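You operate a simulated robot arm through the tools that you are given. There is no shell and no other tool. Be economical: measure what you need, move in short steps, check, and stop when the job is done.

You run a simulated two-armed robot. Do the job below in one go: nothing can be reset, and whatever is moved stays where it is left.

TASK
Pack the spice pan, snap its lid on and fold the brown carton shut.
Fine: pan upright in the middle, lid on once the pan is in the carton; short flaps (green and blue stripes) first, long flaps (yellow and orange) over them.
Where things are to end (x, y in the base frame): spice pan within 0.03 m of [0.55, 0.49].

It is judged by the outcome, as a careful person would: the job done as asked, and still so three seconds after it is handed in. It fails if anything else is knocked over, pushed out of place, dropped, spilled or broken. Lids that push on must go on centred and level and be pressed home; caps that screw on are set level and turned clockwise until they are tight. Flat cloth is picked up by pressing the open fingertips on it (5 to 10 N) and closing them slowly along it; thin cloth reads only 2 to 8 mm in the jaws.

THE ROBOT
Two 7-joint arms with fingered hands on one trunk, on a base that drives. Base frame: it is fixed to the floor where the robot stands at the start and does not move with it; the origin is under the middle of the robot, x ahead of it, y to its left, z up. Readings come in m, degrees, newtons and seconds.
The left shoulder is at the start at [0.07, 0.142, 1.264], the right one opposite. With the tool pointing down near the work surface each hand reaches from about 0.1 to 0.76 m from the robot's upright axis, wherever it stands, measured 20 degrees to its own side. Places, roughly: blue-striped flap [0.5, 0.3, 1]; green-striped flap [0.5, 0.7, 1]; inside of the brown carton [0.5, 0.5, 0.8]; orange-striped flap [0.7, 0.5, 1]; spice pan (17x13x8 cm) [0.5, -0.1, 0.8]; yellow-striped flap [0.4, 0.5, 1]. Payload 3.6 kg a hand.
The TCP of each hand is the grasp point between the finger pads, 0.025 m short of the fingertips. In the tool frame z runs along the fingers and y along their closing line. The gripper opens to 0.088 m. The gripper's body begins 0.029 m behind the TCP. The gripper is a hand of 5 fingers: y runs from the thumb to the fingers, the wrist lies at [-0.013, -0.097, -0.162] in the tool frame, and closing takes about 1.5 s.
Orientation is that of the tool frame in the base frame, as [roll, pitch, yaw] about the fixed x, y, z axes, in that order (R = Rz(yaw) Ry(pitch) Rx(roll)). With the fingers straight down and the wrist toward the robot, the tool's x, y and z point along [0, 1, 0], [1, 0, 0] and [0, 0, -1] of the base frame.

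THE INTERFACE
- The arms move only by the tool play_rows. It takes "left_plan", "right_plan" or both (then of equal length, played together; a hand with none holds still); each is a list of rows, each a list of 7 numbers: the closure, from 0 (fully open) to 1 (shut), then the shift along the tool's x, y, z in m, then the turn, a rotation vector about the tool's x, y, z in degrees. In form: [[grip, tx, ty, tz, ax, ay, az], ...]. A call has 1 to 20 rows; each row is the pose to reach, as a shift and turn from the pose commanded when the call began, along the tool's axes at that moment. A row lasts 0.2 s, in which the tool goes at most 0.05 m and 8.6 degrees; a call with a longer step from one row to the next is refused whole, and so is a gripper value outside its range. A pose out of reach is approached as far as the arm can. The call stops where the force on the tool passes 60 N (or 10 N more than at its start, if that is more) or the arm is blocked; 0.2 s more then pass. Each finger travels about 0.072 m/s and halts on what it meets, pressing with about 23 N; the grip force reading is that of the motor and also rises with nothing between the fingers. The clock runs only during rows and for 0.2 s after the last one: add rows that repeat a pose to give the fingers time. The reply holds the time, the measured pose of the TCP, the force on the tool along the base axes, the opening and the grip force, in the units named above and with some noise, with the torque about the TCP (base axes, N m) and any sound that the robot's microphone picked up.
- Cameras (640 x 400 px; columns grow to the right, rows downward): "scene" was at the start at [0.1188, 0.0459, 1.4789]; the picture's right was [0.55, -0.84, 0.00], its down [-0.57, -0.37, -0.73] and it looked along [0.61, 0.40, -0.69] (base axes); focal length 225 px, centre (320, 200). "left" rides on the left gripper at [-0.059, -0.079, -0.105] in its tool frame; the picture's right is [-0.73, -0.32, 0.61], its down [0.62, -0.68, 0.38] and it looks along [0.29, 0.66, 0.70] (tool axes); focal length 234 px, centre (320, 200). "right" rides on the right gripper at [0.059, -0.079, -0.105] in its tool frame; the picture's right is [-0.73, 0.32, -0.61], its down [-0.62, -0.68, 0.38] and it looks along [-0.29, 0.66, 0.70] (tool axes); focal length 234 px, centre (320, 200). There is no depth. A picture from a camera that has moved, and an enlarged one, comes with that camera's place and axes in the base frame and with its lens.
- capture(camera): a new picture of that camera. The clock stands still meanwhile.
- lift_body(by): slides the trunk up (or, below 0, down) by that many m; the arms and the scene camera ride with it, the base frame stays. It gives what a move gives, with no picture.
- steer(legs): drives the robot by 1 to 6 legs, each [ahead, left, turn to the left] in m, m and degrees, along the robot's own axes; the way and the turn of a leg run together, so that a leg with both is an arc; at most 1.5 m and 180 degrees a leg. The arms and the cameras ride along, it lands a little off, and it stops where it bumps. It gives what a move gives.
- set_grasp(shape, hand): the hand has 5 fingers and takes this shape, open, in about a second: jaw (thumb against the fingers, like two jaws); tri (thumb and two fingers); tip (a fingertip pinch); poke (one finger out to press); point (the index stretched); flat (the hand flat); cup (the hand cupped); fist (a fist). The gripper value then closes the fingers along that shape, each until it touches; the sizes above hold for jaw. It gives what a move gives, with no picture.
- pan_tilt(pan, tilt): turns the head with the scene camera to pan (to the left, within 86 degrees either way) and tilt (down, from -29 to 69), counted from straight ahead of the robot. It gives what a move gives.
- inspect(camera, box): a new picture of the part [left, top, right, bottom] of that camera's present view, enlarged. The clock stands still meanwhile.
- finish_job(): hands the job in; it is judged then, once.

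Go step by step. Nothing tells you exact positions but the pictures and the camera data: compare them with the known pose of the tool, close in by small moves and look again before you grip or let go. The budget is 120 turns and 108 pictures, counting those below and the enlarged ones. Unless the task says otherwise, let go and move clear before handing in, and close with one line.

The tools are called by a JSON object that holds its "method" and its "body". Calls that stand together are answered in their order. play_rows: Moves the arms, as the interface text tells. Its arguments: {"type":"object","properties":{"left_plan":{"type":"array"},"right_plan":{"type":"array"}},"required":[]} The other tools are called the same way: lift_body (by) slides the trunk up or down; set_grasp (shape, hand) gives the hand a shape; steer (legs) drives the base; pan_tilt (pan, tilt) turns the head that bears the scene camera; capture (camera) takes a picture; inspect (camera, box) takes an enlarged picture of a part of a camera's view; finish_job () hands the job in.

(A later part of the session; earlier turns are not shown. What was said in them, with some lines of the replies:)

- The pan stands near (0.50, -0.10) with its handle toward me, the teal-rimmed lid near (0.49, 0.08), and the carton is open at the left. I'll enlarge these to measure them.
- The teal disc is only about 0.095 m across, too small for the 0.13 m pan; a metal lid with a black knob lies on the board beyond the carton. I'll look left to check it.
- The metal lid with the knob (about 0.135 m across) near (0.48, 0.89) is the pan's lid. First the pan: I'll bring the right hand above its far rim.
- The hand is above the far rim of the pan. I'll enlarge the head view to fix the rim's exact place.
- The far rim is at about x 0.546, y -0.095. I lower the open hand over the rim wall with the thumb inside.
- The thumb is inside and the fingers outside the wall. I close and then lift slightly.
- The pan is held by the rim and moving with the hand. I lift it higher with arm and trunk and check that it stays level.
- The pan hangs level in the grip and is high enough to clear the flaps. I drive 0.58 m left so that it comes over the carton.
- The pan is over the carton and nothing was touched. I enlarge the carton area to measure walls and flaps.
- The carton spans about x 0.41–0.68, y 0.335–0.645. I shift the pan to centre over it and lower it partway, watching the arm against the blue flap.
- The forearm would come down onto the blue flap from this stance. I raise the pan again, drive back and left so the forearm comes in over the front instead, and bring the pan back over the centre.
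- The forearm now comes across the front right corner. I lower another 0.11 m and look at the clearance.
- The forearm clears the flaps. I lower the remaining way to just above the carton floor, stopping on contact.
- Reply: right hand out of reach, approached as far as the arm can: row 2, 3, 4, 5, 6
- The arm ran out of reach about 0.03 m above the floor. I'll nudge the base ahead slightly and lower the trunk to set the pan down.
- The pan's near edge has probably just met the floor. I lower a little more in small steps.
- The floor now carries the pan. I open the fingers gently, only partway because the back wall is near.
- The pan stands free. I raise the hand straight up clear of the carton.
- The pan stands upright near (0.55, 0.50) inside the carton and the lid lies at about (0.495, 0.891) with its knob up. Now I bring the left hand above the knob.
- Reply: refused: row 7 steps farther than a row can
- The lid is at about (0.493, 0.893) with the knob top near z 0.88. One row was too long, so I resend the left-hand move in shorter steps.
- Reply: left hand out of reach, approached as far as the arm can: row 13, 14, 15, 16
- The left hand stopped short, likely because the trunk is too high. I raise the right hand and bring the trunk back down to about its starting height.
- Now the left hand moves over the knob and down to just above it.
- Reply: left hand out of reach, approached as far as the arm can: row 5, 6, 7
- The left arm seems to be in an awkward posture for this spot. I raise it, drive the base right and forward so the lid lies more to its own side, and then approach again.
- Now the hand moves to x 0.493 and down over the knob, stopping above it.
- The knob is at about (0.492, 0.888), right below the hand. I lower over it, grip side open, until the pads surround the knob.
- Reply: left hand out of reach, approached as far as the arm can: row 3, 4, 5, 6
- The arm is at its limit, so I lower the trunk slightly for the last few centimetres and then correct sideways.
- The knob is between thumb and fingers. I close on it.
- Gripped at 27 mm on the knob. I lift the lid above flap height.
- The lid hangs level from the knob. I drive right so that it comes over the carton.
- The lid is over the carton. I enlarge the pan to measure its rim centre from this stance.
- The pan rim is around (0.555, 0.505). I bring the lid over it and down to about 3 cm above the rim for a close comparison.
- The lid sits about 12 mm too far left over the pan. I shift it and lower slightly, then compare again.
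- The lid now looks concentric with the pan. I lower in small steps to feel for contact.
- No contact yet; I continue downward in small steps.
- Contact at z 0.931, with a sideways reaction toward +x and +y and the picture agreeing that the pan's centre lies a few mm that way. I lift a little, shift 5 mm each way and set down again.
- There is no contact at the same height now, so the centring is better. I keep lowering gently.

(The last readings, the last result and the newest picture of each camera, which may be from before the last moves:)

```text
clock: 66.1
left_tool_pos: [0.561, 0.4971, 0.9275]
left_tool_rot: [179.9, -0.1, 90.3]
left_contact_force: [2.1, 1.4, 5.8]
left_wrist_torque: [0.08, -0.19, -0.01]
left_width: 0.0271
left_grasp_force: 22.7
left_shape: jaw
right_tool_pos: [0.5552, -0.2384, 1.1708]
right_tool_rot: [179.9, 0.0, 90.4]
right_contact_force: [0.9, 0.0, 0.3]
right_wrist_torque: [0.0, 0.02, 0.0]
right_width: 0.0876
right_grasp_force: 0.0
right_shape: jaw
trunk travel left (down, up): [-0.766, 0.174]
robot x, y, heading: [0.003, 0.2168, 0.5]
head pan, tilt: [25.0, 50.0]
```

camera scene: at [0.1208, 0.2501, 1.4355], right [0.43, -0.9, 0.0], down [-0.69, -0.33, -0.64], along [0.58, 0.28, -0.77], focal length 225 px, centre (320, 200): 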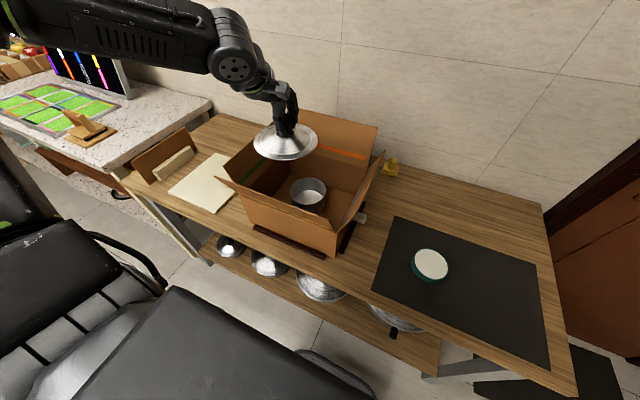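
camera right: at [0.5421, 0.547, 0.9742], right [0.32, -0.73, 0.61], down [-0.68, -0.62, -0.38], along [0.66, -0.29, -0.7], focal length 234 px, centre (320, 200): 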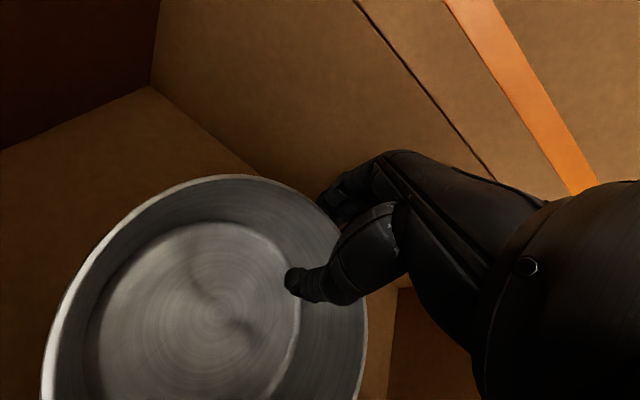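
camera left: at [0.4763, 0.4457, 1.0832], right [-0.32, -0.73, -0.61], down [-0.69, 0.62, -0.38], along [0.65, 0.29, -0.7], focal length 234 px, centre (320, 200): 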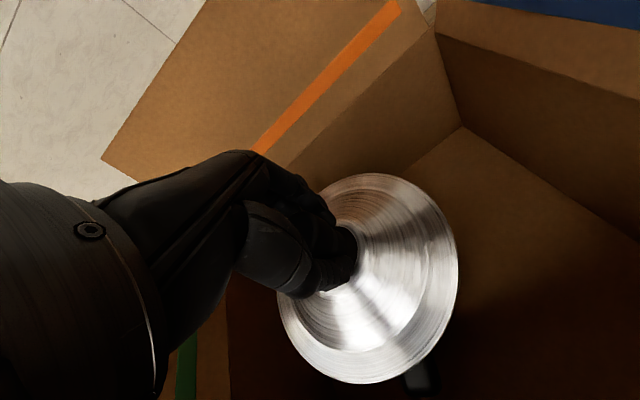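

The reaction still points toward +x/+y, so I shift a further 3 mm and 2 mm, set down and press on slowly.

{"method": "play_rows", "body": {"left_plan": [[1, 0, 0, -0.005, 0, 0, 0], [1, 0.002, 0.004, -0.005, 0, 0, 0], [1, 0.002, 0.004, -0.002, 0, 0, 0], [1, 0.002, 0.004, 0, 0, 0, 0], [1, 0.002, 0.004, 0.002, 0, 0, 0], [1, 0.002, 0.004, 0.002, 0, 0, 0]]}}

{"method": "inspect", "body": {"camera": "scene", "box": [290, 140, 370, 210]}}

```text
clock: 67.5
left_tool_pos: [0.5656, 0.4987, 0.927]
left_tool_rot: [179.9, 0.0, 90.3]
left_contact_force: [3.7, 0.9, 8.8]
left_wrist_torque: [0.08, -0.23, 0.02]
left_width: 0.027
left_grasp_force: 23.4
left_shape: jaw
right_tool_pos: [0.5549, -0.2384, 1.1727]
right_tool_rot: [179.9, 0.1, 90.4]
right_contact_force: [0.1, 0.3, 0.4]
right_wrist_torque: [-0.03, -0.03, 0.0]
right_width: 0.0876
right_grasp_force: 0.1
right_shape: jaw
trunk travel left (down, up): [-0.766, 0.174]
robot x, y, heading: [0.0036, 0.2172, 0.4]
head pan, tilt: [25.0, 50.0]
heard: snap
```

```text
5.71 times, centred on (330, 175) of scene
camera zoom: at [0.1199, 0.2499, 1.4357], right [0.43, -0.9, 0.0], down [-0.69, -0.33, -0.64], along [0.58, 0.28, -0.77], focal length 1287 px, centre (263, 343)
```

zoom: 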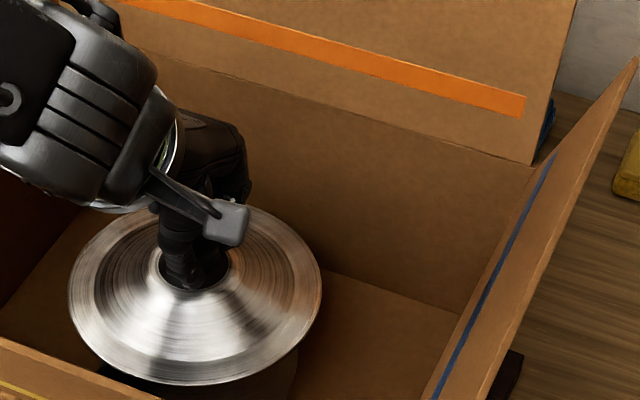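

I heard the snap. I press a little more to make sure it is home.

{"method": "play_rows", "body": {"left_plan": [[1, 0, 0, 0.002, 0, 0, 0], [1, 0, 0, 0.004, 0, 0, 0], [1, 0, 0, 0.006, 0, 0, 0], [1, 0, 0, 0.006, 0, 0, 0]]}}

{"method": "inspect", "body": {"camera": "left", "box": [240, 150, 520, 400]}}

```text
clock: 68.5
left_tool_pos: [0.562, 0.498, 0.9233]
left_tool_rot: [179.5, -0.1, 90.5]
left_contact_force: [8.3, 5.7, 39.8]
left_wrist_torque: [0.21, -0.53, 0.03]
left_width: 0.0296
left_grasp_force: 22.6
left_shape: jaw
right_tool_pos: [0.5512, -0.2398, 1.1727]
right_tool_rot: [179.8, -0.1, 90.5]
right_contact_force: [-0.7, 0.3, 0.3]
right_wrist_torque: [0.02, 0.0, -0.01]
right_width: 0.0877
right_grasp_force: 0.0
right_shape: jaw
trunk travel left (down, up): [-0.766, 0.174]
robot x, y, heading: [0.003, 0.2142, 0.3]
head pan, tilt: [25.0, 50.0]
```

```text
1.60 times, centred on (380, 275) of left
camera zoom: at [0.4843, 0.4391, 1.0269], right [-0.31, -0.73, -0.61], down [-0.68, 0.62, -0.39], along [0.66, 0.3, -0.69], focal length 375 px, centre (224, 80)
```

zoom: 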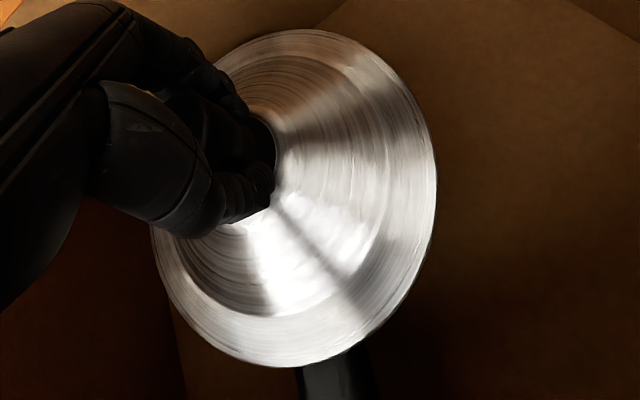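

It took 40 N without moving, so the lid is home. I relieve the pressure, open, and look before withdrawing.

{"method": "play_rows", "body": {"left_plan": [[1, 0, 0, -0.004, 0, 0, 0], [0.8, 0, 0, -0.006, 0, 0, 0], [0.6, 0, 0, -0.006, 0, 0, 0], [0.4, 0, 0, -0.006, 0, 0, 0], [0.3, 0, 0, -0.006, 0, 0, 0], [0.3, 0, 0, -0.006, 0, 0, 0], [0.3, 0, 0, -0.03, 0, 0, 0], [0.3, 0, 0, -0.06, 0, 0, 0], [0.3, 0, 0, -0.1, 0, 0, 0], [0.3, 0, 0, -0.14, 0, 0, 0], [0.3, 0, 0, -0.18, 0, 0, 0], [0.3, 0, 0, -0.22, 0, 0, 0], [0.3, 0.04, 0, -0.25, 0, 0, 0], [0.3, 0.08, 0, -0.25, 0, 0, 0], [0.3, 0.12, 0, -0.25, 0, 0, 0], [0.3, 0.16, 0, -0.25, 0, 0, 0], [0.3, 0.2, 0, -0.25, 0, 0, 0], [0.3, 0.24, 0, -0.25, 0, 0, 0]]}}

{"method": "capture", "body": {"camera": "scene"}}

{"method": "inspect", "body": {"camera": "scene", "box": [220, 100, 400, 250]}}

```text
clock: 72.3
left_tool_pos: [0.5628, 0.7398, 1.1685]
left_tool_rot: [179.9, 0.0, 90.4]
left_contact_force: [-0.2, 0.1, 0.0]
left_wrist_torque: [0.0, 0.01, 0.0]
left_width: 0.0616
left_grasp_force: 0.0
left_shape: jaw
right_tool_pos: [0.555, -0.2378, 1.1721]
right_tool_rot: [179.9, 0.0, 90.3]
right_contact_force: [1.6, 0.0, -0.1]
right_wrist_torque: [-0.02, 0.03, -0.03]
right_width: 0.088
right_grasp_force: 0.2
right_shape: jaw
trunk travel left (down, up): [-0.766, 0.174]
robot x, y, heading: [0.0015, 0.2173, 0.5]
head pan, tilt: [25.0, 50.0]
```

```text
42 pictures are left
camera scene: at [0.1211, 0.2513, 1.4354], right [0.43, -0.9, 0.0], down [-0.69, -0.33, -0.64], along [0.58, 0.28, -0.77], focal length 225 px, centre (320, 200)
```

scene: 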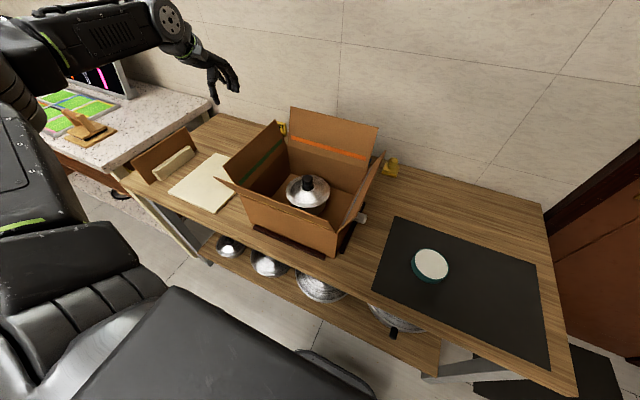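

```text
2.67 times, centred on (310, 175) of scene
camera zoom: at [0.1211, 0.2513, 1.4354], right [0.43, -0.9, 0.0], down [-0.69, -0.33, -0.64], along [0.58, 0.28, -0.77], focal length 601 px, centre (347, 267)
```

zoom: 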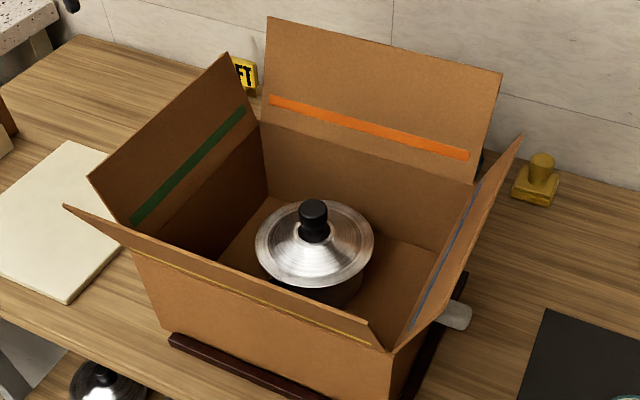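

The lid sits level on the pan and the knob is below the carton's top edge. Next I drive so that green and blue flaps are on either side of me, with both hands closed for pushing.

{"method": "steer", "body": {"legs": [[0, 0.23, 0]]}}

{"method": "play_rows", "body": {"left_plan": [[0.6, -0.02, 0, 0, 0, 0, 0], [1, -0.06, 0, 0, 0, 0, 0], [1, -0.1, 0, 0, 0, 0, 0], [1, -0.14, 0, 0, 0, 0, 0], [1, -0.18, -0.01, 0.02, 0, 0, 0], [1, -0.2, -0.02, 0.06, 0, 0, 0], [1, -0.2, -0.02, 0.1, 0, 0, 0], [1, -0.2, -0.02, 0.13, 0, 0, 0], [1, -0.2, -0.02, 0.13, 0, 0, 0]], "right_plan": [[0.6, 0.04, 0, 0, 0, 0, 0], [1, 0.08, 0, 0, 0, 0, 0], [1, 0.12, 0, 0, 0, 0, 0], [1, 0.16, 0, 0, 0, 0, 0], [1, 0.2, -0.01, 0.02, 0, 0, 0], [1, 0.23, -0.01, 0.06, 0, 0, 0], [1, 0.24, -0.01, 0.1, 0, 0, 0], [1, 0.24, -0.01, 0.13, 0, 0, 0], [1, 0.24, -0.01, 0.13, 0, 0, 0]]}}

{"method": "pan_tilt", "body": {"pan": 0, "tilt": 50}}

{"method": "capture", "body": {"camera": "scene"}}

```text
clock: 74.1
left_tool_pos: [0.5629, 0.9654, 1.1703]
left_tool_rot: [180.0, -0.2, 90.2]
left_contact_force: [-0.2, -0.2, -0.5]
left_wrist_torque: [0.01, -0.01, 0.01]
left_width: 0.0611
left_grasp_force: 0.0
left_shape: jaw
right_tool_pos: [0.553, -0.0116, 1.1714]
right_tool_rot: [180.0, -0.2, 90.1]
right_contact_force: [-0.3, 0.4, 0.4]
right_wrist_torque: [0.0, -0.02, -0.01]
right_width: 0.0875
right_grasp_force: 0.0
right_shape: jaw
trunk travel left (down, up): [-0.766, 0.174]
robot x, y, heading: [0.0, 0.4457, 0.5]
head pan, tilt: [25.0, 50.0]
```

```text
clock: 76.1
left_tool_pos: [0.5437, 0.7666, 1.0398]
left_tool_rot: [-180.0, 0.1, 90.3]
left_contact_force: [0.1, -0.4, -0.2]
left_wrist_torque: [0.0, 0.02, 0.0]
left_width: 0.0
left_grasp_force: 23.5
left_shape: jaw
right_tool_pos: [0.541, 0.2299, 1.0411]
right_tool_rot: [180.0, 0.0, 90.2]
right_contact_force: [0.1, 1.2, -0.1]
right_wrist_torque: [-0.02, 0.03, 0.0]
right_width: 0.0003
right_grasp_force: 22.9
right_shape: jaw
trunk travel left (down, up): [-0.766, 0.174]
robot x, y, heading: [-0.0022, 0.4479, 0.2]
head pan, tilt: [25.0, 50.0]
```

```text
clock: 77.0
left_tool_pos: [0.5433, 0.7667, 1.0399]
left_tool_rot: [-179.9, 0.1, 90.1]
left_contact_force: [-0.3, -1.0, 0.0]
left_wrist_torque: [0.01, -0.01, -0.02]
left_width: 0.0001
left_grasp_force: 23.8
left_shape: jaw
right_tool_pos: [0.5406, 0.2289, 1.0404]
right_tool_rot: [180.0, 0.0, 90.2]
right_contact_force: [0.3, 0.1, -0.2]
right_wrist_torque: [-0.02, 0.05, -0.01]
right_width: 0.0001
right_grasp_force: 23.0
right_shape: jaw
trunk travel left (down, up): [-0.766, 0.174]
robot x, y, heading: [-0.0002, 0.4474, 0.1]
head pan, tilt: [0.0, 50.0]
```

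```text
40 pictures are left
camera scene: at [0.127, 0.4469, 1.4355], right [0.01, -1.0, 0.0], down [-0.77, 0.0, -0.64], along [0.64, 0.0, -0.77], focal length 225 px, centre (320, 200)
```

scene: 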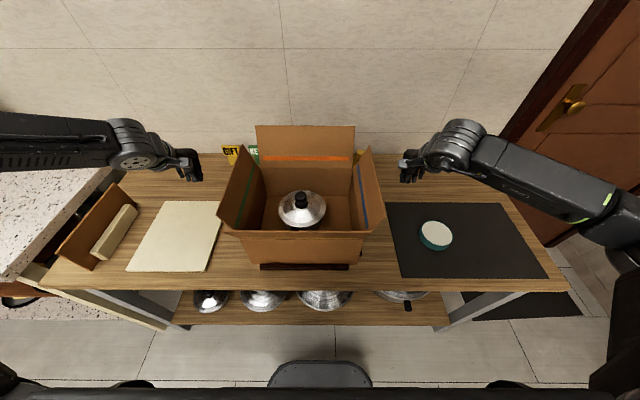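

Both hands stand outside the short flaps. I push the green flap inward with the left hand along an arc and press it down.

{"method": "play_rows", "body": {"left_plan": [[1, 0, 0, 0.015, 0, 0, 0], [1, 0, 0, 0.03, 0, 0, 0], [1, -0.03, 0, 0.03, 0, 0, 0], [1, -0.06, 0, 0.03, 0, 0, 0], [1, -0.085, 0, 0.03, 0, 0, 0], [1, -0.11, 0, 0.03, 0, 0, 0], [1, -0.13, 0, 0.032, 0, 0, 0], [1, -0.15, 0, 0.037, 0, 0, 0], [1, -0.165, 0, 0.043, 0, 0, 0], [1, -0.18, 0, 0.052, 0, 0, 0], [1, -0.19, 0, 0.06, 0, 0, 0], [1, -0.195, 0, 0.066, 0, 0, 0], [1, -0.195, 0, 0.066, 0, 0, 0]]}}

{"method": "inspect", "body": {"camera": "scene", "box": [190, 100, 450, 290]}}

```text
clock: 79.8
left_tool_pos: [0.5383, 0.5873, 0.9876]
left_tool_rot: [-179.9, -0.1, 90.2]
left_contact_force: [-0.2, -0.8, -0.6]
left_wrist_torque: [0.02, 0.0, 0.01]
left_width: 0.0001
left_grasp_force: 23.1
left_shape: jaw
left hand out of reach, approached as far as the arm can: row 10, 11, 12, 13
right_tool_pos: [0.5406, 0.2291, 1.0404]
right_tool_rot: [179.9, 0.1, 90.2]
right_contact_force: [-0.3, -0.1, 0.0]
right_wrist_torque: [-0.01, -0.05, 0.01]
right_width: 0.0002
right_grasp_force: 22.9
right_shape: jaw
trunk travel left (down, up): [-0.766, 0.174]
robot x, y, heading: [0.0033, 0.4455, 0.3]
head pan, tilt: [0.0, 50.0]
```

```text
2.11 times, centred on (320, 195) of scene
camera zoom: at [0.127, 0.4468, 1.4354], right [0.0, -1.0, 0.0], down [-0.77, 0.0, -0.64], along [0.64, 0.0, -0.77], focal length 474 px, centre (320, 210)
```

zoom: 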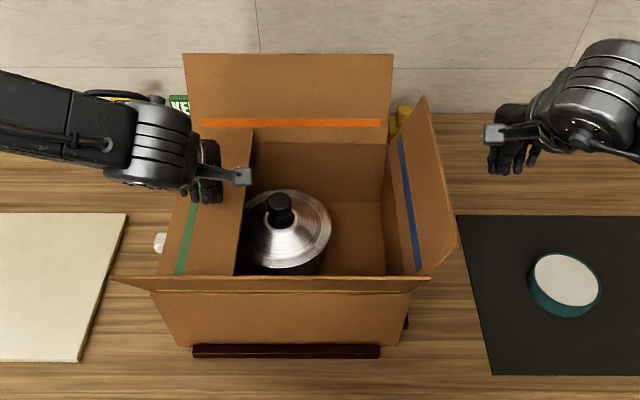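

The green flap has folded over, but the arm is at its limit before it is flat. I lower the trunk a bit to press it down.

{"method": "lift_body", "body": {"by": -0.016}}

{"method": "inspect", "body": {"camera": "scene", "box": [190, 100, 450, 290]}}

```text
clock: 80.4
left_tool_pos: [0.5377, 0.5878, 0.9723]
left_tool_rot: [180.0, -0.1, 90.2]
left_contact_force: [-0.1, 0.9, -0.5]
left_wrist_torque: [-0.02, 0.02, -0.01]
left_width: 0.0
left_grasp_force: 23.3
left_shape: jaw
right_tool_pos: [0.5408, 0.2309, 1.0251]
right_tool_rot: [180.0, 0.0, 90.1]
right_contact_force: [-0.1, 1.1, 0.7]
right_wrist_torque: [-0.02, 0.02, 0.0]
right_width: 0.0
right_grasp_force: 23.7
right_shape: jaw
trunk travel left (down, up): [-0.75, 0.19]
robot x, y, heading: [0.0028, 0.4435, 0.0]
head pan, tilt: [0.0, 50.0]
```

```text
2.11 times, centred on (320, 195) of scene
camera zoom: at [0.127, 0.4468, 1.4194], right [0.0, -1.0, 0.0], down [-0.77, 0.0, -0.64], along [0.64, 0.0, -0.77], focal length 474 px, centre (320, 210)
```

zoom: 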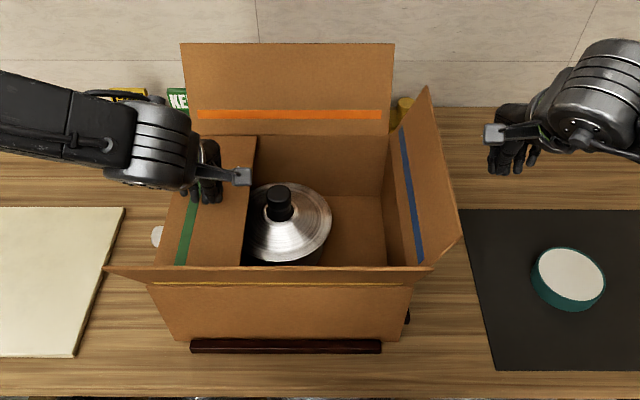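

The green flap lies nearly flat. I withdraw the left hand and fold the blue flap with the right in the mirrored way.

{"method": "play_rows", "body": {"left_plan": [[1, 0, 0, -0.03, 0, 0, 0], [1, 0, 0, -0.07, 0, 0, 0], [1, 0.03, 0, -0.11, 0, 0, 0], [1, 0.07, 0, -0.14, 0, 0, 0], [1, 0.11, 0, -0.16, 0, 0, 0], [1, 0.15, 0, -0.18, 0, 0, 0], [1, 0.18, 0, -0.2, 0, 0, 0], [1, 0.2, 0, -0.2, 0, 0, 0], [1, 0.2, 0, -0.2, 0, 0, 0], [1, 0.2, 0, -0.2, 0, 0, 0], [1, 0.2, 0, -0.2, 0, 0, 0], [1, 0.2, 0, -0.2, 0, 0, 0], [1, 0.2, 0, -0.2, 0, 0, 0]], "right_plan": [[1, 0, 0, 0.01, 0, 0, 0], [1, 0.02, 0, 0.015, 0, 0, 0], [1, 0.045, 0, 0.015, 0, 0, 0], [1, 0.065, 0, 0.015, 0, 0, 0], [1, 0.09, 0, 0.015, 0, 0, 0], [1, 0.11, 0, 0.015, 0, 0, 0], [1, 0.13, 0, 0.018, 0, 0, 0], [1, 0.145, 0, 0.022, 0, 0, 0], [1, 0.16, 0, 0.028, 0, 0, 0], [1, 0.17, 0, 0.037, 0, 0, 0], [1, 0.175, 0, 0.045, 0, 0, 0], [1, 0.175, 0, 0.053, 0, 0, 0], [1, 0.175, 0, 0.053, 0, 0, 0]]}}

{"method": "inspect", "body": {"camera": "scene", "box": [190, 100, 450, 290]}}

```text
clock: 83.2
left_tool_pos: [0.5365, 0.7868, 1.1739]
left_tool_rot: [179.9, 0.1, 90.3]
left_contact_force: [0.5, 0.0, 0.0]
left_wrist_torque: [0.02, -0.02, 0.03]
left_width: 0.0001
left_grasp_force: 23.1
left_shape: jaw
right_tool_pos: [0.5407, 0.4057, 0.9715]
right_tool_rot: [180.0, 0.0, 90.1]
right_contact_force: [-0.3, -0.2, 1.1]
right_wrist_torque: [0.04, 0.01, 0.01]
right_width: 0.0
right_grasp_force: 23.0
right_shape: jaw
trunk travel left (down, up): [-0.75, 0.19]
robot x, y, heading: [0.0042, 0.4449, 0.3]
head pan, tilt: [0.0, 50.0]
```

```text
2.11 times, centred on (320, 195) of scene
camera zoom: at [0.1269, 0.4469, 1.4195], right [0.0, -1.0, 0.0], down [-0.77, 0.0, -0.64], along [0.64, 0.0, -0.77], focal length 474 px, centre (320, 210)
```

zoom: 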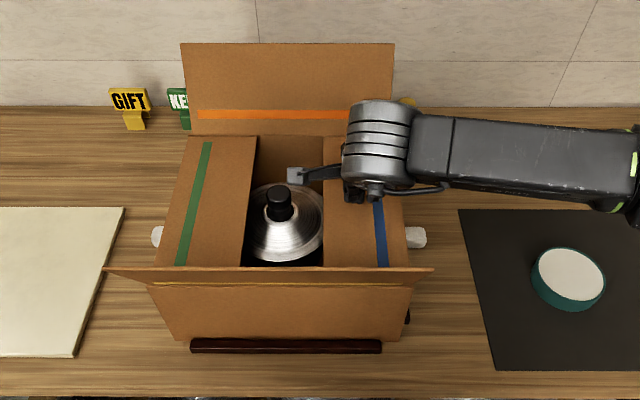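

Both short flaps lie folded and stay. Now I lift the right hand, back the robot away a little, and bring the right hand in front of the yellow flap.

{"method": "play_rows", "body": {"right_plan": [[1, 0, 0, -0.04, 0, 0, 0], [1, 0, 0, -0.08, 0, 0, 0], [1, 0, 0, -0.12, 0, 0, 0], [1, 0, 0, -0.16, 0, 0, 0], [1, 0, 0, -0.2, 0, 0, 0], [1, 0, 0, -0.2, 0, 0, 0]]}}

{"method": "steer", "body": {"legs": [[-0.13, 0.12, 0]]}}

{"method": "play_rows", "body": {"right_plan": [[1, -0.01, -0.035, 0, 0, 0, 0], [1, -0.02, -0.07, 0, 0, 0, 0], [1, -0.03, -0.105, 0, 0, 0, 0], [1, -0.03, -0.115, 0.04, 0, 0, 0], [1, -0.03, -0.115, 0.08, 0, 0, 0], [1, -0.03, -0.115, 0.12, 0, 0, 0], [1, -0.03, -0.115, 0.165, 0, 0, 0], [1, -0.03, -0.115, 0.165, 0, 0, 0]]}}

{"method": "capture", "body": {"camera": "scene"}}

```text
clock: 84.6
left_tool_pos: [0.5376, 0.7876, 1.1725]
left_tool_rot: [-180.0, 0.0, 90.2]
left_contact_force: [-0.2, -0.1, -1.1]
left_wrist_torque: [-0.01, -0.01, 0.02]
left_width: 0.0
left_grasp_force: 22.7
left_shape: jaw
right_tool_pos: [0.54, 0.4053, 1.1724]
right_tool_rot: [-179.9, 0.1, 90.2]
right_contact_force: [-1.3, 0.4, 0.1]
right_wrist_torque: [-0.01, -0.02, -0.01]
right_width: 0.0
right_grasp_force: 23.0
right_shape: jaw
trunk travel left (down, up): [-0.75, 0.19]
robot x, y, heading: [-0.0016, 0.4487, 0.1]
head pan, tilt: [0.0, 50.0]
```

```text
clock: 86.1
left_tool_pos: [0.409, 0.9067, 1.1727]
left_tool_rot: [-180.0, -0.1, 90.2]
left_contact_force: [0.4, -0.1, 0.1]
left_wrist_torque: [0.02, -0.02, -0.01]
left_width: 0.0
left_grasp_force: 22.6
left_shape: jaw
right_tool_pos: [0.4128, 0.5237, 1.1706]
right_tool_rot: [-179.9, -0.1, 90.2]
right_contact_force: [1.1, 0.1, 0.0]
right_wrist_torque: [0.01, -0.01, 0.0]
right_width: 0.0
right_grasp_force: 23.1
right_shape: jaw
trunk travel left (down, up): [-0.75, 0.19]
robot x, y, heading: [-0.1293, 0.5627, 0.2]
head pan, tilt: [0.0, 50.0]
```

```text
clock: 87.9
left_tool_pos: [0.408, 0.9069, 1.1726]
left_tool_rot: [180.0, 0.1, 90.2]
left_contact_force: [-0.5, -0.5, -0.9]
left_wrist_torque: [0.03, 0.01, -0.03]
left_width: 0.0002
left_grasp_force: 23.1
left_shape: jaw
right_tool_pos: [0.2964, 0.4932, 1.0061]
right_tool_rot: [-179.9, 0.0, 90.2]
right_contact_force: [0.1, -0.1, -0.6]
right_wrist_torque: [-0.02, 0.0, 0.04]
right_width: 0.0
right_grasp_force: 23.4
right_shape: jaw
trunk travel left (down, up): [-0.75, 0.19]
robot x, y, heading: [-0.1276, 0.5647, 0.4]
head pan, tilt: [0.0, 50.0]
```

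```text
36 pictures are left
camera scene: at [-0.0031, 0.5664, 1.4195], right [0.0, -1.0, 0.0], down [-0.77, 0.0, -0.64], along [0.64, 0.0, -0.77], focal length 225 px, centre (320, 200)
```

scene: 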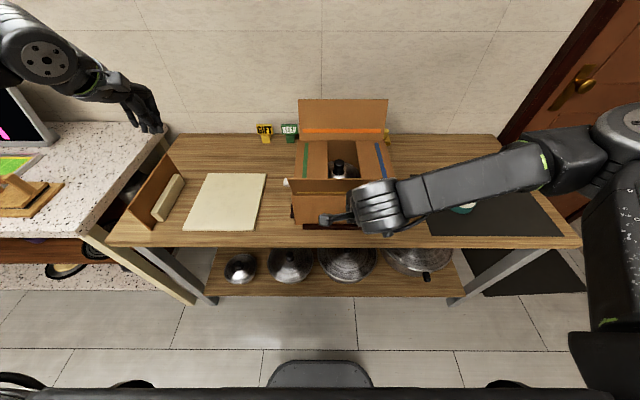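

The right hand is in front of the yellow flap. I push it inward and press it down.

{"method": "play_rows", "body": {"right_plan": [[1, 0, 0.034, 0.006, 0, 0, 0], [1, 0, 0.064, 0.006, 0, 0, 0], [1, 0, 0.094, 0.006, 0, 0, 0], [1, 0, 0.114, 0.006, 0, 0, 0], [1, 0, 0.134, 0.011, 0, 0, 0], [1, 0, 0.154, 0.017, 0, 0, 0], [1, 0, 0.169, 0.023, 0, 0, 0], [1, 0, 0.18, 0.03, 0, 0, 0], [1, 0, 0.185, 0.034, 0, 0, 0], [1, 0, 0.185, 0.034, 0, 0, 0]]}}

{"method": "inspect", "body": {"camera": "scene", "box": [250, 80, 450, 250]}}

```text
clock: 90.1
left_tool_pos: [0.4061, 0.9072, 1.1742]
left_tool_rot: [179.9, 0.0, 90.2]
left_contact_force: [0.0, 0.3, 0.2]
left_wrist_torque: [-0.02, -0.02, -0.01]
left_width: 0.0004
left_grasp_force: 23.1
left_shape: jaw
right_tool_pos: [0.4791, 0.4948, 0.9742]
right_tool_rot: [179.9, -0.1, 90.2]
right_contact_force: [-0.1, -0.8, 8.9]
right_wrist_torque: [0.0, 0.01, 0.03]
right_width: 0.0
right_grasp_force: 23.1
right_shape: jaw
trunk travel left (down, up): [-0.75, 0.19]
robot x, y, heading: [-0.1337, 0.5682, 0.3]
head pan, tilt: [0.0, 50.0]
```

```text
2.35 times, centred on (350, 165) of scene
camera zoom: at [-0.0043, 0.5664, 1.4198], right [0.0, -1.0, 0.0], down [-0.77, 0.0, -0.64], along [0.64, 0.0, -0.77], focal length 530 px, centre (249, 282)
```

zoom: 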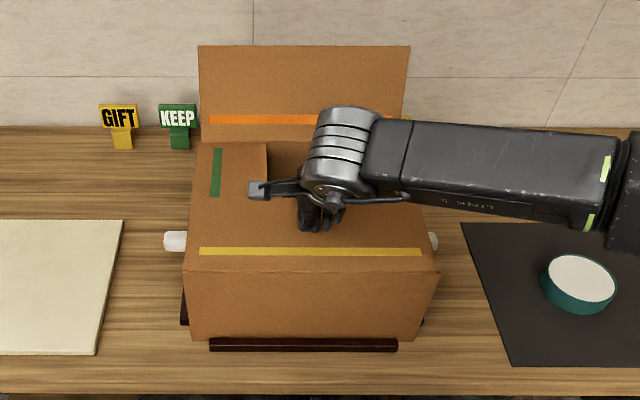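

The yellow flap is folded flat. Now I raise the right hand, drive ahead again and reach over behind the orange flap.

{"method": "play_rows", "body": {"right_plan": [[1, 0, 0, -0.04, 0, 0, 0], [1, 0, 0, -0.08, 0, 0, 0], [1, 0, 0, -0.12, 0, 0, 0], [1, 0, 0, -0.16, 0, 0, 0], [1, 0, 0, -0.2, 0, 0, 0], [1, 0, 0, -0.22, 0, 0, 0], [1, 0, 0, -0.22, 0, 0, 0]]}}

{"method": "steer", "body": {"legs": [[0.15, 0.05, 0]]}}

{"method": "play_rows", "body": {"right_plan": [[1, -0.01, 0.04, 0, 0, 0, 0], [1, -0.02, 0.08, 0, 0, 0, 0], [1, -0.03, 0.11, 0, 0, 0, 0], [1, -0.035, 0.14, 0, 0, 0, 0], [1, -0.035, 0.155, 0, 0, 0, 0], [1, -0.035, 0.155, 0, 0, 0, 0]]}}

{"method": "capture", "body": {"camera": "scene"}}

{"method": "capture", "body": {"camera": "right"}}

```text
clock: 91.7
left_tool_pos: [0.4088, 0.9083, 1.1727]
left_tool_rot: [180.0, 0.0, 90.3]
left_contact_force: [-0.5, 0.5, -0.4]
left_wrist_torque: [-0.01, 0.0, -0.01]
left_width: 0.0
left_grasp_force: 22.6
left_shape: jaw
right_tool_pos: [0.481, 0.4961, 1.1911]
right_tool_rot: [180.0, 0.0, 90.2]
right_contact_force: [0.4, 0.4, -0.1]
right_wrist_torque: [-0.01, 0.01, 0.0]
right_width: 0.0
right_grasp_force: 22.7
right_shape: jaw
trunk travel left (down, up): [-0.75, 0.19]
robot x, y, heading: [-0.1261, 0.5652, 0.2]
head pan, tilt: [0.0, 50.0]
```

```text
clock: 93.1
left_tool_pos: [0.5549, 0.9579, 1.1742]
left_tool_rot: [179.9, 0.1, 90.2]
left_contact_force: [-0.5, -0.4, 0.8]
left_wrist_torque: [0.0, 0.04, 0.03]
left_width: 0.0
left_grasp_force: 22.9
left_shape: jaw
right_tool_pos: [0.628, 0.5461, 1.1946]
right_tool_rot: [179.9, 0.0, 90.3]
right_contact_force: [-0.7, 0.3, 0.0]
right_wrist_torque: [0.0, -0.01, 0.03]
right_width: 0.0001
right_grasp_force: 23.1
right_shape: jaw
trunk travel left (down, up): [-0.75, 0.19]
robot x, y, heading: [0.0184, 0.6137, 0.5]
head pan, tilt: [0.0, 50.0]
```

```text
clock: 94.5
left_tool_pos: [0.5573, 0.9575, 1.1726]
left_tool_rot: [180.0, 0.1, 90.2]
left_contact_force: [0.1, 0.0, -0.3]
left_wrist_torque: [0.01, 0.03, -0.04]
left_width: 0.0001
left_grasp_force: 23.4
left_shape: jaw
right_tool_pos: [0.7661, 0.5118, 1.1884]
right_tool_rot: [180.0, -0.1, 90.2]
right_contact_force: [-0.2, 0.0, -0.2]
right_wrist_torque: [0.02, 0.01, 0.01]
right_width: 0.0004
right_grasp_force: 23.2
right_shape: jaw
right hand out of reach, approached as far as the arm can: row 4, 5, 6
trunk travel left (down, up): [-0.75, 0.19]
robot x, y, heading: [0.019, 0.6175, 0.4]
head pan, tilt: [0.0, 50.0]
```

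```text
34 pictures are left
camera scene: at [0.1465, 0.617, 1.4194], right [0.0, -1.0, 0.0], down [-0.77, 0.0, -0.64], along [0.64, 0.0, -0.77], focal length 225 px, centre (320, 200)
```

scene: 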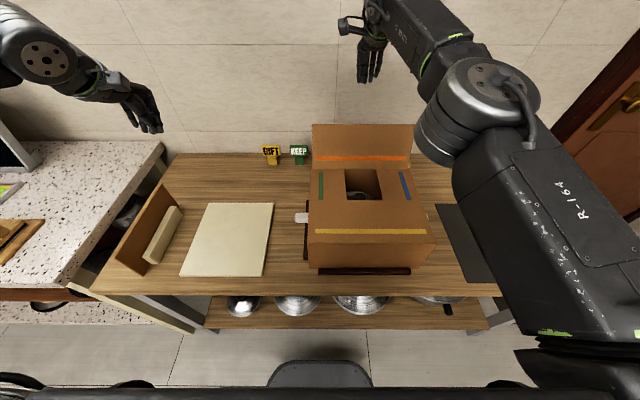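

```text
33 pictures are left
camera right: at [0.6875, 0.5692, 1.2919], right [0.33, -0.72, 0.61], down [-0.68, -0.63, -0.38], along [0.66, -0.29, -0.7], focal length 234 px, centre (320, 200)
```

right: 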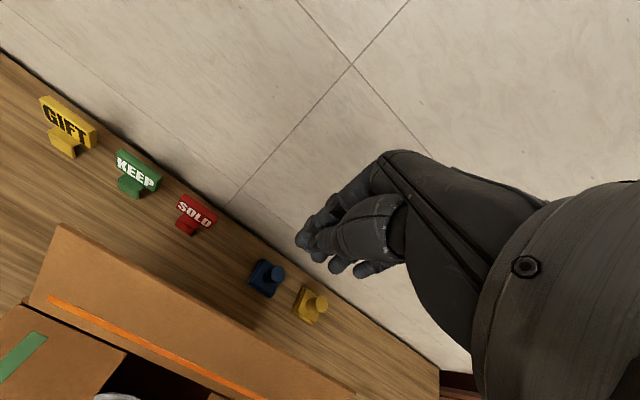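

The hand is just behind the flap's edge but at its reach limit. I move the base 4 cm ahead and lower the hand behind the flap.

{"method": "steer", "body": {"legs": [[0.035, 0, 0]]}}

{"method": "play_rows", "body": {"right_plan": [[1, 0, -0.005, 0.03, 0, 0, 0], [1, 0, -0.01, 0.06, 0, 0, 0], [1, 0, -0.01, 0.09, 0, 0, 0], [1, 0, -0.01, 0.12, 0, 0, 0], [1, 0, -0.01, 0.15, 0, 0, 0], [1, 0, -0.01, 0.15, 0, 0, 0]]}}

{"method": "inspect", "body": {"camera": "scene", "box": [280, 60, 480, 220]}}

{"method": "capture", "body": {"camera": "right"}}

```text
clock: 95.3
left_tool_pos: [0.5865, 0.9586, 1.176]
left_tool_rot: [179.7, 0.0, 90.2]
left_contact_force: [0.4, -0.1, 0.0]
left_wrist_torque: [-0.01, -0.04, 0.02]
left_width: 0.0001
left_grasp_force: 22.5
left_shape: jaw
right_tool_pos: [0.7941, 0.5131, 1.1931]
right_tool_rot: [179.7, -0.1, 90.3]
right_contact_force: [0.4, -0.2, 0.4]
right_wrist_torque: [-0.02, -0.03, -0.01]
right_width: 0.0001
right_grasp_force: 23.0
right_shape: jaw
trunk travel left (down, up): [-0.75, 0.19]
robot x, y, heading: [0.0569, 0.6164, 0.2]
head pan, tilt: [0.0, 50.0]
```

```text
clock: 96.7
left_tool_pos: [0.5916, 0.9598, 1.1729]
left_tool_rot: [180.0, -0.1, 90.2]
left_contact_force: [0.0, -0.4, 0.1]
left_wrist_torque: [0.03, -0.05, 0.0]
left_width: 0.0
left_grasp_force: 23.0
left_shape: jaw
right_tool_pos: [0.7908, 0.5116, 1.0391]
right_tool_rot: [180.0, 0.0, 90.2]
right_contact_force: [0.0, 0.2, 0.6]
right_wrist_torque: [-0.03, 0.01, 0.01]
right_width: 0.0001
right_grasp_force: 23.0
right_shape: jaw
trunk travel left (down, up): [-0.75, 0.19]
robot x, y, heading: [0.0578, 0.615, 0.5]
head pan, tilt: [0.0, 50.0]
```

```text
2.50 times, centred on (380, 140) of scene
camera zoom: at [0.1812, 0.6182, 1.4194], right [0.01, -1.0, 0.0], down [-0.77, 0.0, -0.64], along [0.64, 0.0, -0.77], focal length 563 px, centre (170, 350)
```

zoom: 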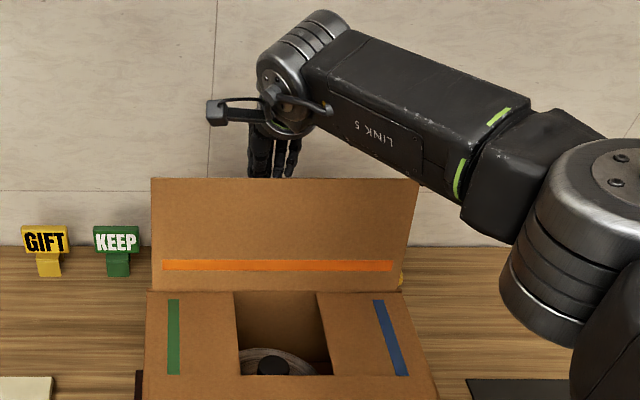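

```text
31 pictures are left
camera right: at [0.712, 0.5703, 1.1425], right [0.33, -0.72, 0.61], down [-0.68, -0.63, -0.38], along [0.66, -0.29, -0.7], focal length 234 px, centre (320, 200)
```

right: 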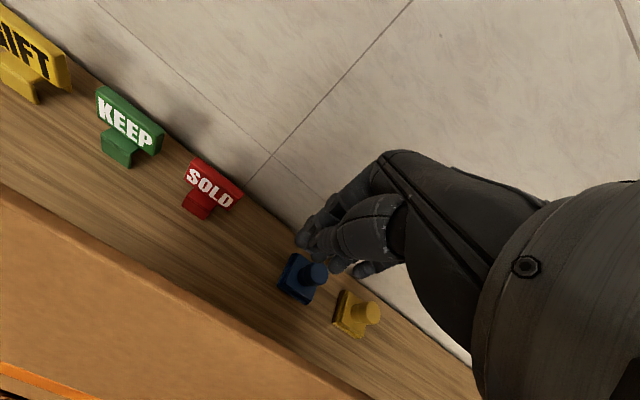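

The fingers are behind the orange flap. I pull it toward me and press it down along the arc.

{"method": "play_rows", "body": {"right_plan": [[1, 0, -0.035, 0, 0, 0, 0], [1, 0, -0.065, 0, 0, 0, 0], [1, 0, -0.09, 0, 0, 0, 0], [1, 0, -0.112, 0.003, 0, 0, 0], [1, 0, -0.132, 0.01, 0, 0, 0], [1, 0, -0.15, 0.018, 0, 0, 0], [1, 0, -0.163, 0.027, 0, 0, 0], [1, 0, -0.175, 0.037, 0, 0, 0], [1, 0, -0.185, 0.048, 0, 0, 0], [1, 0, -0.19, 0.058, 0, 0, 0], [1, 0, -0.19, 0.065, 0, 0, 0], [1, 0, -0.19, 0.065, 0, 0, 0]]}}

{"method": "inspect", "body": {"camera": "scene", "box": [280, 100, 480, 260]}}

```text
clock: 99.3
left_tool_pos: [0.5913, 0.9584, 1.1732]
left_tool_rot: [180.0, -0.1, 90.2]
left_contact_force: [0.4, -0.4, 0.1]
left_wrist_torque: [-0.01, 0.01, -0.02]
left_width: 0.0001
left_grasp_force: 23.4
left_shape: jaw
right_tool_pos: [0.601, 0.5116, 0.9743]
right_tool_rot: [179.8, -0.1, 90.3]
right_contact_force: [3.1, -1.6, 9.4]
right_wrist_torque: [-0.1, -0.07, 0.0]
right_width: 0.0002
right_grasp_force: 23.6
right_shape: jaw
trunk travel left (down, up): [-0.75, 0.19]
robot x, y, heading: [0.0525, 0.6203, 0.3]
head pan, tilt: [0.0, 50.0]
```

```text
2.50 times, centred on (380, 180) of scene
camera zoom: at [0.1801, 0.618, 1.4197], right [0.0, -1.0, 0.0], down [-0.77, 0.0, -0.64], along [0.64, 0.0, -0.77], focal length 563 px, centre (170, 250)
```

zoom: 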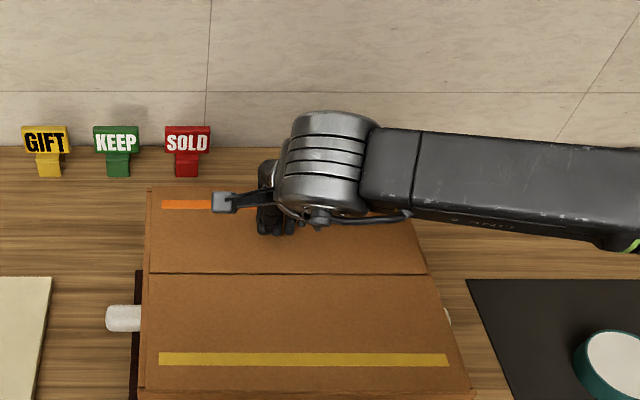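

All four flaps are down and the long ones meet in the middle. I raise the hand, move clear and check that nothing springs back.

{"method": "play_rows", "body": {"right_plan": [[1, 0, 0, -0.03, 0, 0, 0], [1, 0, 0, -0.07, 0, 0, 0], [1, 0, 0, -0.11, 0, 0, 0], [1, 0, 0, -0.15, 0, 0, 0], [1, 0, 0, -0.19, 0, 0, 0], [1, -0.04, -0.02, -0.2, 0, 0, 0], [1, -0.08, -0.04, -0.2, 0, 0, 0], [1, -0.12, -0.06, -0.2, 0, 0, 0], [1, -0.16, -0.08, -0.2, 0, 0, 0], [1, -0.2, -0.1, -0.2, 0, 0, 0], [1, -0.24, -0.12, -0.2, 0, 0, 0], [1, -0.28, -0.12, -0.2, 0, 0, 0], [1, -0.28, -0.12, -0.2, 0, 0, 0], [1, -0.28, -0.12, -0.2, 0, 0, 0], [1, -0.28, -0.12, -0.2, 0, 0, 0]]}}

{"method": "capture", "body": {"camera": "scene"}}

{"method": "inspect", "body": {"camera": "scene", "box": [280, 120, 480, 280]}}

```text
clock: 102.5
left_tool_pos: [0.5899, 0.9581, 1.1729]
left_tool_rot: [-180.0, 0.1, 90.1]
left_contact_force: [0.0, -0.4, 0.1]
left_wrist_torque: [0.0, -0.01, 0.03]
left_width: 0.0001
left_grasp_force: 23.3
left_shape: jaw
right_tool_pos: [0.4809, 0.231, 1.1725]
right_tool_rot: [-180.0, 0.0, 90.2]
right_contact_force: [0.5, 0.1, -0.3]
right_wrist_torque: [-0.05, -0.02, 0.0]
right_width: 0.0003
right_grasp_force: 22.6
right_shape: jaw
trunk travel left (down, up): [-0.75, 0.19]
robot x, y, heading: [0.0542, 0.6183, 0.5]
head pan, tilt: [0.0, 50.0]
```

```text
29 pictures are left
camera scene: at [0.1807, 0.6176, 1.4195], right [0.0, -1.0, 0.0], down [-0.77, 0.0, -0.64], along [0.64, 0.0, -0.77], focal length 225 px, centre (320, 200)
```

scene: 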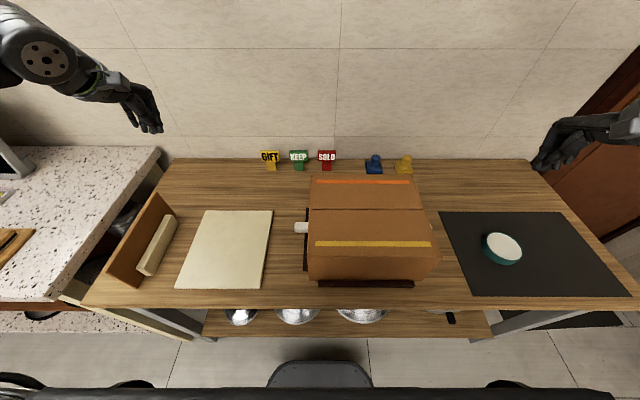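

```text
2.50 times, centred on (380, 200) of scene
camera zoom: at [0.1807, 0.6176, 1.4195], right [0.0, -1.0, 0.0], down [-0.77, 0.0, -0.64], along [0.64, 0.0, -0.77], focal length 563 px, centre (170, 200)
```

zoom: 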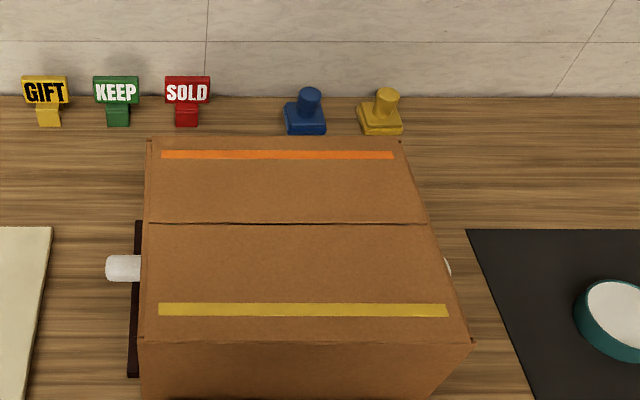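

The carton is shut flat, with the yellow and orange flaps meeting over the short ones. Both hands are clear and nothing else has moved, so I hand it in.

{"method": "finish_job", "body": {}}

```text
The job is handed in.
```

The spice pan is in the carton at about (0.56, 0.50), roughly 0.015 m from the target, with its lid snapped on. The carton is folded shut, short flaps under the long ones.
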